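You operate a simulated robot arm through the tools that you are given. There is no shell and no other tool. Be economical: measure what you need, move in short steps, check, and stop when the job is done.

The job below is to be done with a simulated robot arm. You get a single attempt, and the scene is never put back.

## Task
Fetch the tall blue bottle and set it in the silver tray on the top of the bottling bench.
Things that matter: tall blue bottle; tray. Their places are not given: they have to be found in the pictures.

It is judged by the outcome, as a careful person would: the job done as asked, and still so three seconds after it is handed in. It fails if anything else is knocked over, pushed out of place, dropped, spilled or broken.

## Robot
A 7-joint arm with a two-finger parallel gripper, fixed in place. Base frame: the origin is at the foot of the arm, x ahead of it, y to its left, z up; the work surface is at about z = 0. Units: m, degrees, N and s.
With the tool pointing down near the work surface it reaches from about 0.24 to 0.62 m from the base axis. Its first joint turns from -66.0 to 66.0 degrees. Payload 2.6 kg.
Tool frame: the origin (TCP) lies between the finger pads and is the grasp point; the fingertips stand 0.03 m ahead of it; z points along the fingers, y is the line along which they close. The gripper opens to 0.094 m. The fingers are 0.028 m wide and 0.01 m thick; the gripper's body (0.05 by 0.096 m) begins 0.055 m behind the TCP.
Orientation is that of the tool frame in the base frame, as a unit quaternion [x, y, z, w]. With the fingers straight down and closing along the base's y, the tool's x points along the base's -x, its y along +y and its z along -z.

## Interface
- The arm moves only by the tool step_arm. Its arguments are lists of equal length, an entry for each row: "hand": the closure in counts, from 0 (fully open) to 255 (shut); "delta_pos": the shift along the tool's x, y, z in m, a list of three; "angular": the turn, a rotation vector about the tool's x, y, z in degrees, a list of three. In form: {"hand": [hand, ...], "delta_pos": [[tx, ty, tz], ...], "angular": [[wx, wy, wz], ...]}. A call has 1 to 20 rows; each row is the pose to reach, as a shift and turn from the pose commanded when the call began, along the tool's axes at that moment. A row lasts 0.2 s, in which the tool goes at most 0.05 m and 8.6 degrees; a call with a longer step from one row to the next is refused whole, and so is a gripper value outside its range. Where a pose cannot be reached the arm comes as near as it can. A force on the tool above 40 N (or 10 N above the force at the start of the call, whichever is more), or a blocked arm, ends the call early, and 0.2 s more pass. Each finger travels about 0.072 m/s and halts on what it meets, pressing with about 27 N; the grip force reading is that of the motor and also rises with nothing between the fingers. The clock runs only during rows and for 0.2 s after the last one: add rows that repeat a pose to give the fingers time. The reply holds the time, the measured pose of the TCP, the force on the tool along the base axes, the opening and the grip force, in the units named above and with some noise.
- Cameras (640 x 400 px; columns grow to the right, rows downward): "scene" is fixed at [0.0375, 0.4287, 0.5705]; the picture's right is [-0.77, -0.63, 0.00], its down [-0.34, 0.41, -0.84] and it looks along [0.54, -0.65, -0.54] (base axes); focal length 337 px, centre (320, 200). "wrist" rides on the gripper at [-0.037, 0, -0.058] in the tool frame; the picture's right is [0.00, -1.00, 0.00], its down [0.97, 0.00, -0.24] and it looks along [0.24, 0.00, 0.97] (tool axes); focal length 218 px, centre (320, 200).
- camera(camera): a new picture of that camera. The clock stands still meanwhile.
- probe_pixels(camera, pixels): for up to 12 pixels [column, row] of the newest picture of that camera ("zoom" is the newest enlarged one), the place [x, y, z] in the base frame of the surface seen there, good to about 0.002 m. The clock stands still meanwhile.
- enlarge(camera, box): a new picture of the part [left, top, right, bottom] of that camera's present view, enlarged. The clock stands still meanwhile.
- close_job(): hands the job in; it is judged then, once.

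Go step by step. Measure first, check grasps and placings, and put right what went wrong. The budget is 60 turns and 20 pictures, counting those below and the enlarged ones. Unless the task says otherwise, let go and move clear before handing in, and close with one line.

The tools are called as a command line: name --argument value ..., lists and objects as JSON in quotes. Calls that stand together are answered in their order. step_arm: Moves the arm, as the interface text tells. Its arguments: {"type":"object","properties":{"hand":{"type":"array","items":{"type":"number"}},"delta_pos":{"type":"array","items":{"type":"array","items":{"type":"number"}}},"angular":{"type":"array","items":{"type":"array","items":{"type":"number"}}}},"required":["hand","delta_pos","angular"]} The other tools are called the same way: camera (camera) takes a picture; probe_pixels (camera, pixels) gives the place of the surface under pixels of a picture; enlarge (camera, box) takes an enlarged picture of a part of a camera's view; close_job () hands the job in.

At the start:

```text
clock: 0.0
eef_pos: [0.4259, 0.0369, 0.3188]
orientation: [0.001, 1.0, 0.0, 0.001]
ft_force: [-0.6, 0.4, -0.3]
opening: 0.094
finger_force: 0.1
```

scene: 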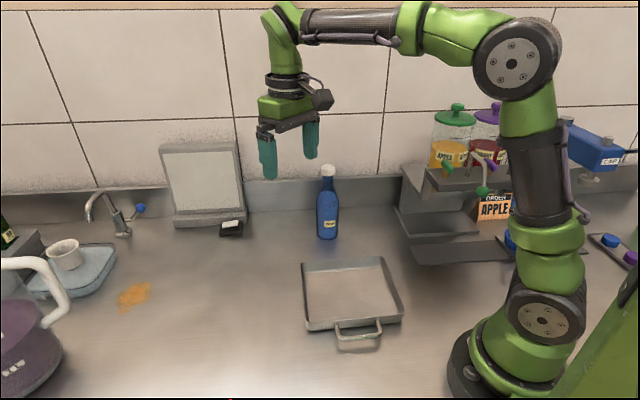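
wrist: 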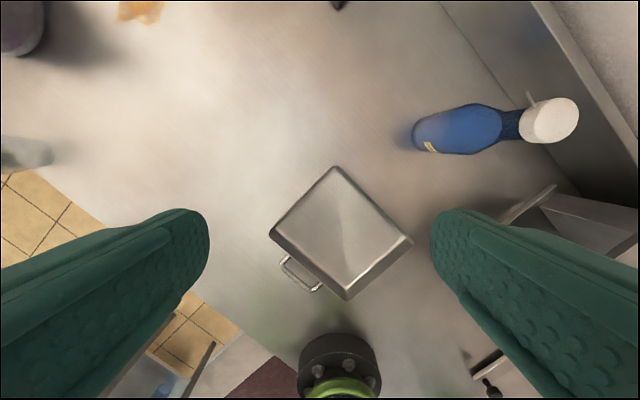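

The scene shows the blue bottle around (327,205) and the tray around (350,295). I'll probe both for positions.

probe_pixels --camera "scene" --pixels '[[328, 170], [328, 185], [327, 205], [327, 222], [327, 236], [350, 290], [304, 263], [382, 259], [403, 318], [308, 328], [360, 335], [330, 300]]'

enlarge --camera "scene" --box '[260, 150, 440, 350]'

probe_pixels --camera "wrist" --pixels '[[549, 120], [510, 125], [470, 130], [430, 135], [335, 168], [272, 233], [347, 297], [410, 242], [340, 235], [300, 275], [540, 200], [600, 150]]'

```text
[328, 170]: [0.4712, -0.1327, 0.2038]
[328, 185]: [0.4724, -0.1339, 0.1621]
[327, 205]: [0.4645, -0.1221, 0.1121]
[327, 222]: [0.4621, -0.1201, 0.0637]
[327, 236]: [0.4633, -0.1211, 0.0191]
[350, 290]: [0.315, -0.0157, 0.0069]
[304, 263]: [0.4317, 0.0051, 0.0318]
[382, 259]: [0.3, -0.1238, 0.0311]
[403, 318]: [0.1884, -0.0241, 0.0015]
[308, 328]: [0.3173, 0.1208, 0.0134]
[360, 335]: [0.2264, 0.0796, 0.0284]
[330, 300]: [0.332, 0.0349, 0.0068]
```

```text
2.00 times, centred on (350, 250) of scene
```

zoom: 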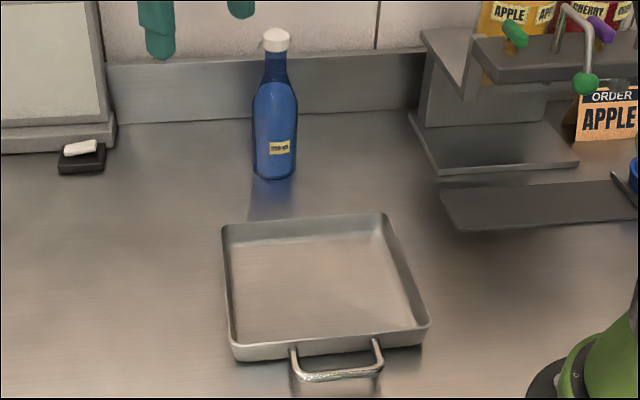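

```text
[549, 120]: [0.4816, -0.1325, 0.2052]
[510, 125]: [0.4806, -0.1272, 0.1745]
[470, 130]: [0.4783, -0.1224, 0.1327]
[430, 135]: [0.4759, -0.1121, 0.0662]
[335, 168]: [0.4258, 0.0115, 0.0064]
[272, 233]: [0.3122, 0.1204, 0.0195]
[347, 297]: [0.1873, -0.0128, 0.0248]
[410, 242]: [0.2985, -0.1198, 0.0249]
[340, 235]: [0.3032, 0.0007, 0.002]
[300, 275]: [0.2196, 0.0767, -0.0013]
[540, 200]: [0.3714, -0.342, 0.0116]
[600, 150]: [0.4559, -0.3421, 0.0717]
```

The bottle's axis comes out near (0.481, -0.143) with its top at about z 0.215. The tray's centre is near (0.307, 0.0), with its floor at about 0.005. I'll hover above the bottle at the present height and check the alignment.

step_arm --hand '[0, 0, 0, 0, 0, 0, 0]' --delta_pos '[[-0.01, -0.03, 0], [-0.02, -0.065, 0], [-0.03, -0.1, 0], [-0.04, -0.135, 0], [-0.05, -0.165, 0], [-0.055, -0.18, 0], [-0.055, -0.18, 0]]' --angular '[[0, 0, 0], [0, 0, 0], [0, 0, 0], [0, 0, 0], [0, 0, 0], [0, 0, 0], [0, 0, 0]]'

camera --camera "wrist"

enlarge --camera "scene" --box '[270, 110, 390, 250]'

```text
clock: 1.6
eef_pos: [0.479, -0.1428, 0.3166]
orientation: [0.0, 1.0, 0.0, 0.0]
ft_force: [0.7, 0.3, -0.5]
opening: 0.094
finger_force: 0.1
```

```text
16 pictures are left
```

wrist: 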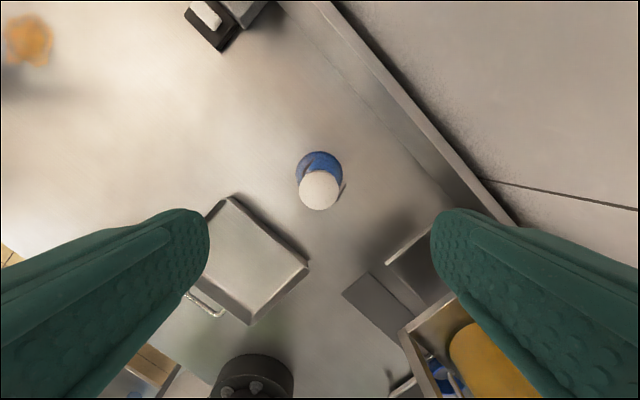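

```text
2.86 times, centred on (330, 180) of scene
```

zoom: 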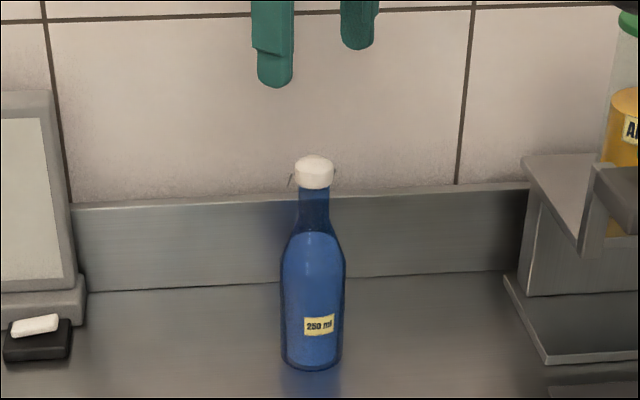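

The cap appears at (320,188) in the wrist view, so the hand is well centred along y. I'll probe the cap and the neck profile.

probe_pixels --camera "wrist" --pixels '[[320, 190], [303, 190], [337, 190], [320, 173], [320, 207], [318, 158], [343, 186], [320, 176]]'

probe_pixels --camera "zoom" --pixels '[[314, 160], [314, 182], [314, 192], [314, 210], [314, 225], [314, 240], [314, 255], [300, 215], [327, 215], [290, 182], [314, 300], [314, 360]]'

```text
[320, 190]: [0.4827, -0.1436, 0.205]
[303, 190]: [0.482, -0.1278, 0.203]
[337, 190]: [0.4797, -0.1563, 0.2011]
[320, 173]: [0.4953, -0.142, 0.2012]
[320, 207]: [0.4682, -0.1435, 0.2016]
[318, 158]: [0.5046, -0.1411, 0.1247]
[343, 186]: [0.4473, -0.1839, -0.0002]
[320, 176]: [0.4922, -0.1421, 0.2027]
```

```text
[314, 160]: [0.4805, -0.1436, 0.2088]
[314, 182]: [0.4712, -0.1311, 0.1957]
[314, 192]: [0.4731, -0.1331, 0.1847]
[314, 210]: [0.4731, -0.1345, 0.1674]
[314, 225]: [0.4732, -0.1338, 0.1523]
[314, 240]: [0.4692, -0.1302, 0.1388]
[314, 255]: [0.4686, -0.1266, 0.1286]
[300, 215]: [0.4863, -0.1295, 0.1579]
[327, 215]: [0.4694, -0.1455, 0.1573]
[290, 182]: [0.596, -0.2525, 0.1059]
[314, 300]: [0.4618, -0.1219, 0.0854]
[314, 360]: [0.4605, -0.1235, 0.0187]
```

The cap top is at z≈0.207, the cap is 0.030 wide, and the neck spans 0.147–0.188 on an axis at (0.481,-0.143). I'll descend to TCP z≈0.176 around the neck with the fingers open.

step_arm --hand '[0, 0, 0, 0, 0, 0, 0]' --delta_pos '[[-0.001, 0, 0.03], [-0.002, 0, 0.06], [-0.002, 0, 0.085], [-0.002, 0, 0.11], [-0.002, 0, 0.13], [-0.002, 0, 0.141], [-0.002, 0, 0.141]]' --angular '[[0, 0, 0], [0, 0, 0], [0, 0, 0], [0, 0, 0], [0, 0, 0], [0, 0, 0], [0, 0, 0]]'

enlarge --camera "scene" --box '[270, 110, 390, 250]'

```text
clock: 3.2
eef_pos: [0.4828, -0.1409, 0.1777]
orientation: [0.0, 1.0, 0.001, 0.0]
ft_force: [-0.2, -0.2, -0.8]
opening: 0.0938
finger_force: 0.0
```

```text
2.86 times, centred on (330, 180) of scene
```

zoom: 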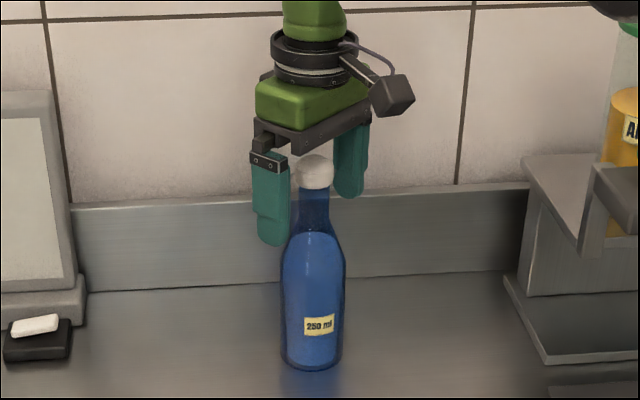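

The fingers straddle the neck with a small y offset of about 2 mm. I'll correct that and close gradually.

step_arm --hand '[40, 80, 120, 145, 160, 170, 180, 190, 200, 220, 255, 255, 255]' --delta_pos '[[0.001, -0.002, 0], [0.001, -0.002, 0], [0.001, -0.002, 0], [0.001, -0.002, 0], [0.001, -0.002, 0], [0.001, -0.002, 0], [0.001, -0.002, 0], [0.001, -0.002, 0], [0.001, -0.002, 0], [0.001, -0.002, 0], [0.001, -0.002, 0], [0.001, -0.002, 0], [0.001, -0.002, 0]]' --angular '[[0, 0, 0], [0, 0, 0], [0, 0, 0], [0, 0, 0], [0, 0, 0], [0, 0, 0], [0, 0, 0], [0, 0, 0], [0, 0, 0], [0, 0, 0], [0, 0, 0], [0, 0, 0], [0, 0, 0]]'

enlarge --camera "scene" --box '[270, 110, 390, 250]'

```text
clock: 6.0
eef_pos: [0.4813, -0.1438, 0.1783]
orientation: [0.0, 1.0, 0.0, -0.001]
ft_force: [-0.4, 0.3, 1.1]
opening: 0.0314
finger_force: 26.3
```

```text
2.86 times, centred on (330, 180) of scene
```

zoom: 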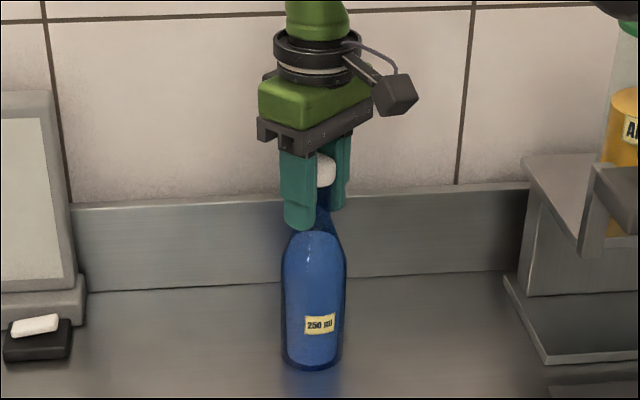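

The opening is 0.031 m, so the fingers are bearing on the cap, and the bottle is still upright. I'll lift 2 cm slowly to see whether the whole bottle comes up.

step_arm --hand '[255, 255, 255, 255, 255, 255]' --delta_pos '[[0, 0, -0.004], [0, 0, -0.008], [0, 0, -0.012], [0, 0, -0.016], [0, 0, -0.02], [0, 0, -0.02]]' --angular '[[0, 0, 0], [0, 0, 0], [0, 0, 0], [0, 0, 0], [0, 0, 0], [0, 0, 0]]'

enlarge --camera "scene" --box '[270, 110, 390, 250]'

```text
clock: 7.4
eef_pos: [0.4809, -0.1435, 0.1969]
orientation: [0.0, 1.0, 0.0, 0.0]
ft_force: [-0.2, -0.5, -5.2]
opening: 0.0313
finger_force: 27.2
```

```text
2.86 times, centred on (330, 180) of scene
```

zoom: 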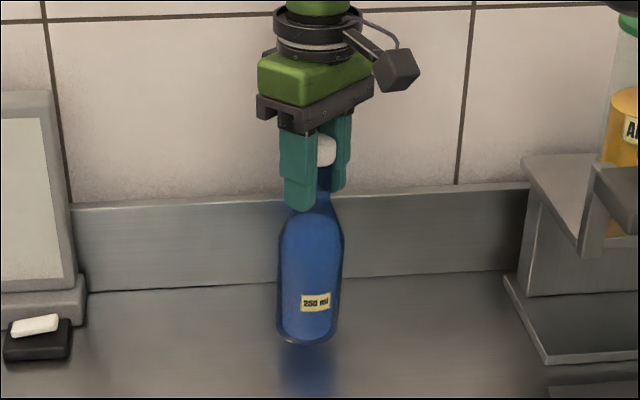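

The bottle came up whole, with about 5 N of load and no visible slip. I'll lift another 6 cm, gently.

step_arm --hand '[255, 255, 255, 255, 255, 255, 255, 255]' --delta_pos '[[0, 0, -0.008], [0, 0, -0.018], [0, 0, -0.028], [0, 0, -0.038], [0, 0, -0.048], [0, 0, -0.056], [0, 0, -0.06], [0, 0, -0.06]]' --angular '[[0, 0, 0], [0, 0, 0], [0, 0, 0], [0, 0, 0], [0, 0, 0], [0, 0, 0], [0, 0, 0], [0, 0, 0]]'

```text
clock: 9.2
eef_pos: [0.481, -0.1444, 0.2581]
orientation: [0.0, 1.0, 0.001, -0.001]
ft_force: [-0.3, -0.4, -5.6]
opening: 0.0314
finger_force: 27.3
```

The grip is steady at z 0.258, which puts the bottle's base about 8 cm up. I'll carry it slowly to above the tray centre at about (0.315, 0.0).

step_arm --hand '[255, 255, 255, 255, 255, 255, 255, 255, 255, 255, 255, 255, 255, 255, 255, 255, 255, 255]' --delta_pos '[[0.003, 0.0026, 0], [0.009, 0.0078, 0], [0.018, 0.0156, 0], [0.029, 0.0252, 0], [0.041, 0.0356, 0], [0.053, 0.046, 0], [0.065, 0.0564, 0], [0.077, 0.0668, 0], [0.089, 0.0772, 0], [0.101, 0.0876, 0], [0.113, 0.098, 0], [0.125, 0.1084, 0], [0.137, 0.1188, 0], [0.148, 0.1284, 0], [0.157, 0.1362, 0], [0.163, 0.1414, 0], [0.166, 0.144, 0], [0.166, 0.144, 0]]' --angular '[[0, 0, 0], [0, 0, 0], [0, 0, 0], [0, 0, 0], [0, 0, 0], [0, 0, 0], [0, 0, 0], [0, 0, 0], [0, 0, 0], [0, 0, 0], [0, 0, 0], [0, 0, 0], [0, 0, 0], [0, 0, 0], [0, 0, 0], [0, 0, 0], [0, 0, 0], [0, 0, 0]]'

camera --camera "scene"

```text
clock: 13.0
eef_pos: [0.3142, -0.0009, 0.2571]
orientation: [0.0, 1.0, 0.0, 0.0]
ft_force: [0.2, -0.7, -5.6]
opening: 0.0312
finger_force: 27.0
```

```text
11 pictures are left
```

scene: 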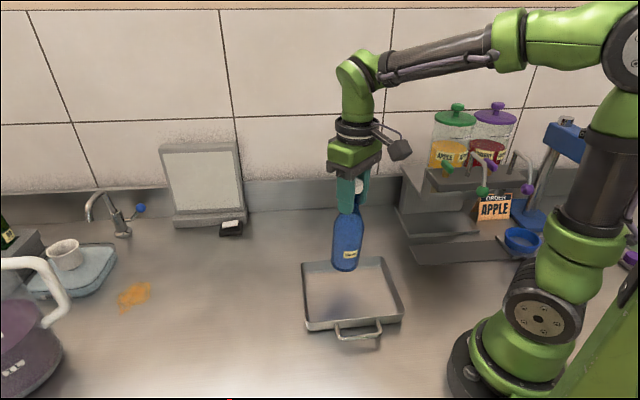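

The bottle hangs over the tray. I'll check its tilt before lowering.

enlarge --camera "scene" --box '[280, 160, 420, 350]'

probe_pixels --camera "scene" --pixels '[[349, 218], [348, 230], [347, 245], [345, 262], [345, 268], [340, 285], [350, 285], [360, 290]]'

```text
2.11 times, centred on (350, 255) of scene
```

zoom: 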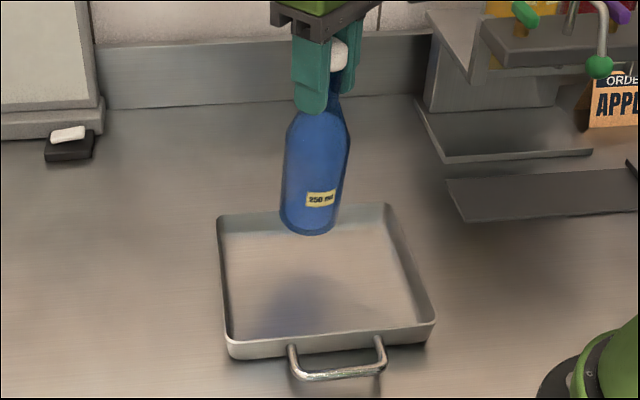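

```text
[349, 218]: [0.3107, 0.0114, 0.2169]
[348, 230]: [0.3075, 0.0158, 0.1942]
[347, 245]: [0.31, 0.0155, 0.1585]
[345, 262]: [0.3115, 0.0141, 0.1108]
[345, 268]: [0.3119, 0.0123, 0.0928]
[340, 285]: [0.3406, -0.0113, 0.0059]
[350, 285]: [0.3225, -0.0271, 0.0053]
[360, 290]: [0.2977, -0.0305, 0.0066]
```

The bottle leans about 3.5° in the grip, base toward +x. I'll turn the tool +3.5° about its y to straighten it while lowering to just above the tray floor.

step_arm --hand '[255, 255, 255, 255, 255, 255, 255, 255, 255, 255]' --delta_pos '[[0, 0, 0.005], [0, 0, 0.013], [0, 0, 0.022], [0, 0, 0.031], [0, 0, 0.04], [0, 0, 0.049], [0, 0, 0.056], [0, 0, 0.061], [0, 0, 0.064], [0, 0, 0.064]]' --angular '[[0, 0.5, 0], [0, 1, 0], [0, 1.5, 0], [0, 2, 0], [0, 2.5, 0], [0, 3, 0], [0, 3.5, 0], [0, 3.5, 0], [0, 3.5, 0], [0, 3.5, 0]]'

enlarge --camera "scene" --box '[280, 170, 420, 350]'

```text
clock: 15.2
eef_pos: [0.3154, 0.0003, 0.1936]
orientation: [-0.001, 1.0, 0.001, -0.031]
ft_force: [0.4, 0.0, -4.3]
opening: 0.0314
finger_force: 27.2
```

```text
2.22 times, centred on (350, 260) of scene
```

zoom: 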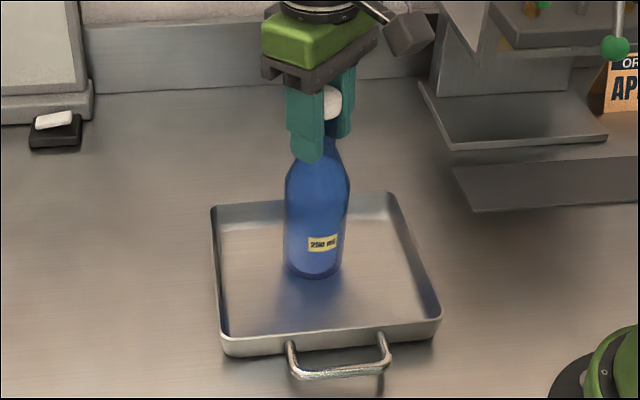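

The bottle now looks upright, with its base (zoom 313,277) about 1 cm above the tray floor. I'll lower in 2 mm steps and watch the load.

step_arm --hand '[255, 255, 255, 255, 255, 255]' --delta_pos '[[0, 0, 0.002], [0, 0, 0.004], [0, 0, 0.006], [0, 0, 0.008], [0, 0, 0.009], [0, 0, 0.009]]' --angular '[[0, 0, 0], [0, 0, 0], [0, 0, 0], [0, 0, 0], [0, 0, 0], [0, 0, 0]]'

```text
clock: 16.6
eef_pos: [0.3151, 0.0, 0.1857]
orientation: [-0.001, 1.0, 0.0, -0.03]
ft_force: [0.3, -2.5, 7.1]
opening: 0.0315
finger_force: 26.8
```

The load went from -5 to +7 N, so the base is resting on the tray floor. I'll ease up about 1 mm and check.

step_arm --hand '[255, 255]' --delta_pos '[[0, 0, -0.001], [0, 0, -0.001]]' --angular '[[0, 0, 0], [0, 0, 0]]'

enlarge --camera "scene" --box '[280, 170, 420, 350]'

```text
clock: 17.2
eef_pos: [0.3148, -0.0012, 0.1854]
orientation: [0.0, 1.0, 0.0, -0.031]
ft_force: [0.9, 0.2, 1.3]
opening: 0.0314
finger_force: 26.7
```

```text
2.22 times, centred on (350, 260) of scene
```

zoom: 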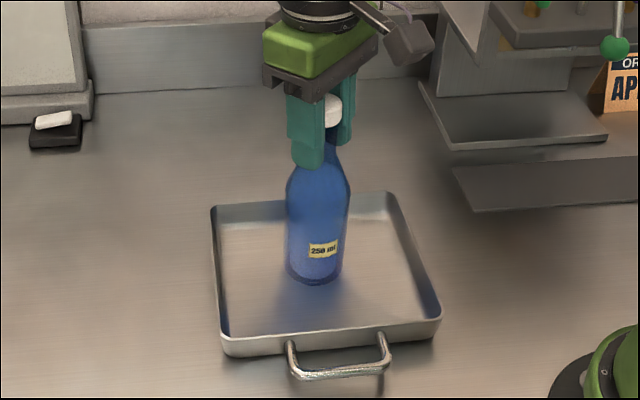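

The force is near zero and the bottle stands upright inside the tray. I'll open slowly.

step_arm --hand '[180, 172, 165, 158, 150, 130, 100, 60, 20, 0, 0]' --delta_pos '[[0, 0, 0], [0, 0, 0], [0, 0, 0], [0, 0, 0], [0, 0, 0], [0, 0, 0], [0, 0, 0], [0, 0, 0], [0, 0, 0], [0, 0, 0], [0, 0, 0]]' --angular '[[0, 0, 0], [0, 0, 0], [0, 0, 0], [0, 0, 0], [0, 0, 0], [0, 0, 0], [0, 0, 0], [0, 0, 0], [0, 0, 0], [0, 0, 0], [0, 0, 0]]'

enlarge --camera "scene" --box '[280, 170, 420, 350]'

```text
clock: 19.6
eef_pos: [0.3135, -0.0006, 0.186]
orientation: [0.0, 1.0, 0.0, -0.03]
ft_force: [0.0, -0.2, 0.5]
opening: 0.0936
finger_force: 0.1
```

```text
2.22 times, centred on (350, 260) of scene
```

zoom: 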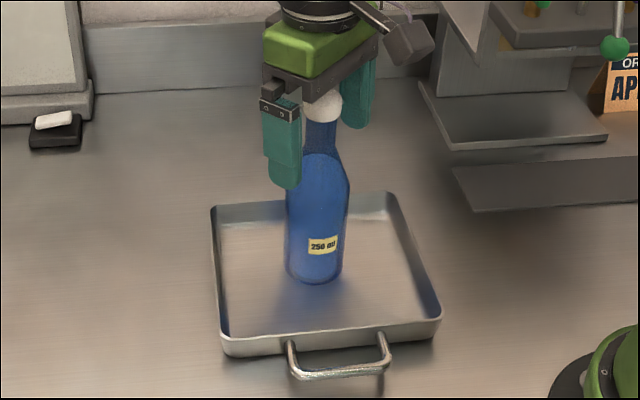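

The bottle stands free with the fingers fully open. I'll rise 13 cm, well clear of it.

step_arm --hand '[0, 0, 0, 0, 0, 0, 0, 0]' --delta_pos '[[0, 0, -0.01], [0, 0, -0.025], [0, 0, -0.045], [0, 0, -0.07], [0, 0, -0.095], [0, 0, -0.115], [0, 0, -0.13], [0, 0, -0.13]]' --angular '[[0, 0, 0], [0, 0, 0], [0, 0, 0], [0, 0, 0], [0, 0, 0], [0, 0, 0], [0, 0, 0], [0, 0, 0]]'

camera --camera "scene"

```text
clock: 21.4
eef_pos: [0.3217, -0.0019, 0.315]
orientation: [-0.001, 1.0, 0.0, -0.031]
ft_force: [-0.6, 0.3, 0.4]
opening: 0.0939
finger_force: 0.1
```

```text
6 pictures are left
```

scene: 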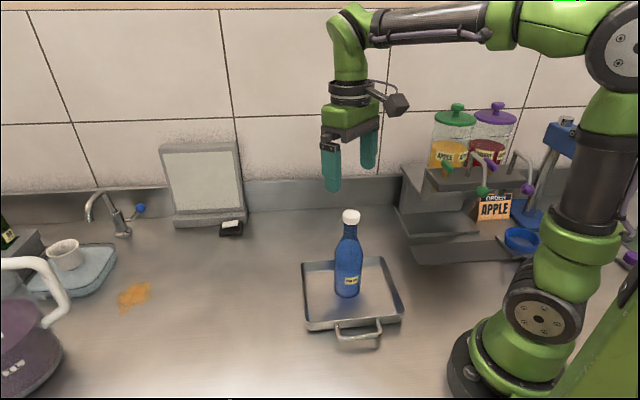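

The bottle stands upright in the tray at (348,275), the arm is clear, and nothing else has moved. I'm handing the job in.

close_job

```text
The job is handed in.
```

The tall blue bottle is standing upright in the silver tray, with the gripper open and clear of it, and nothing else was disturbed.
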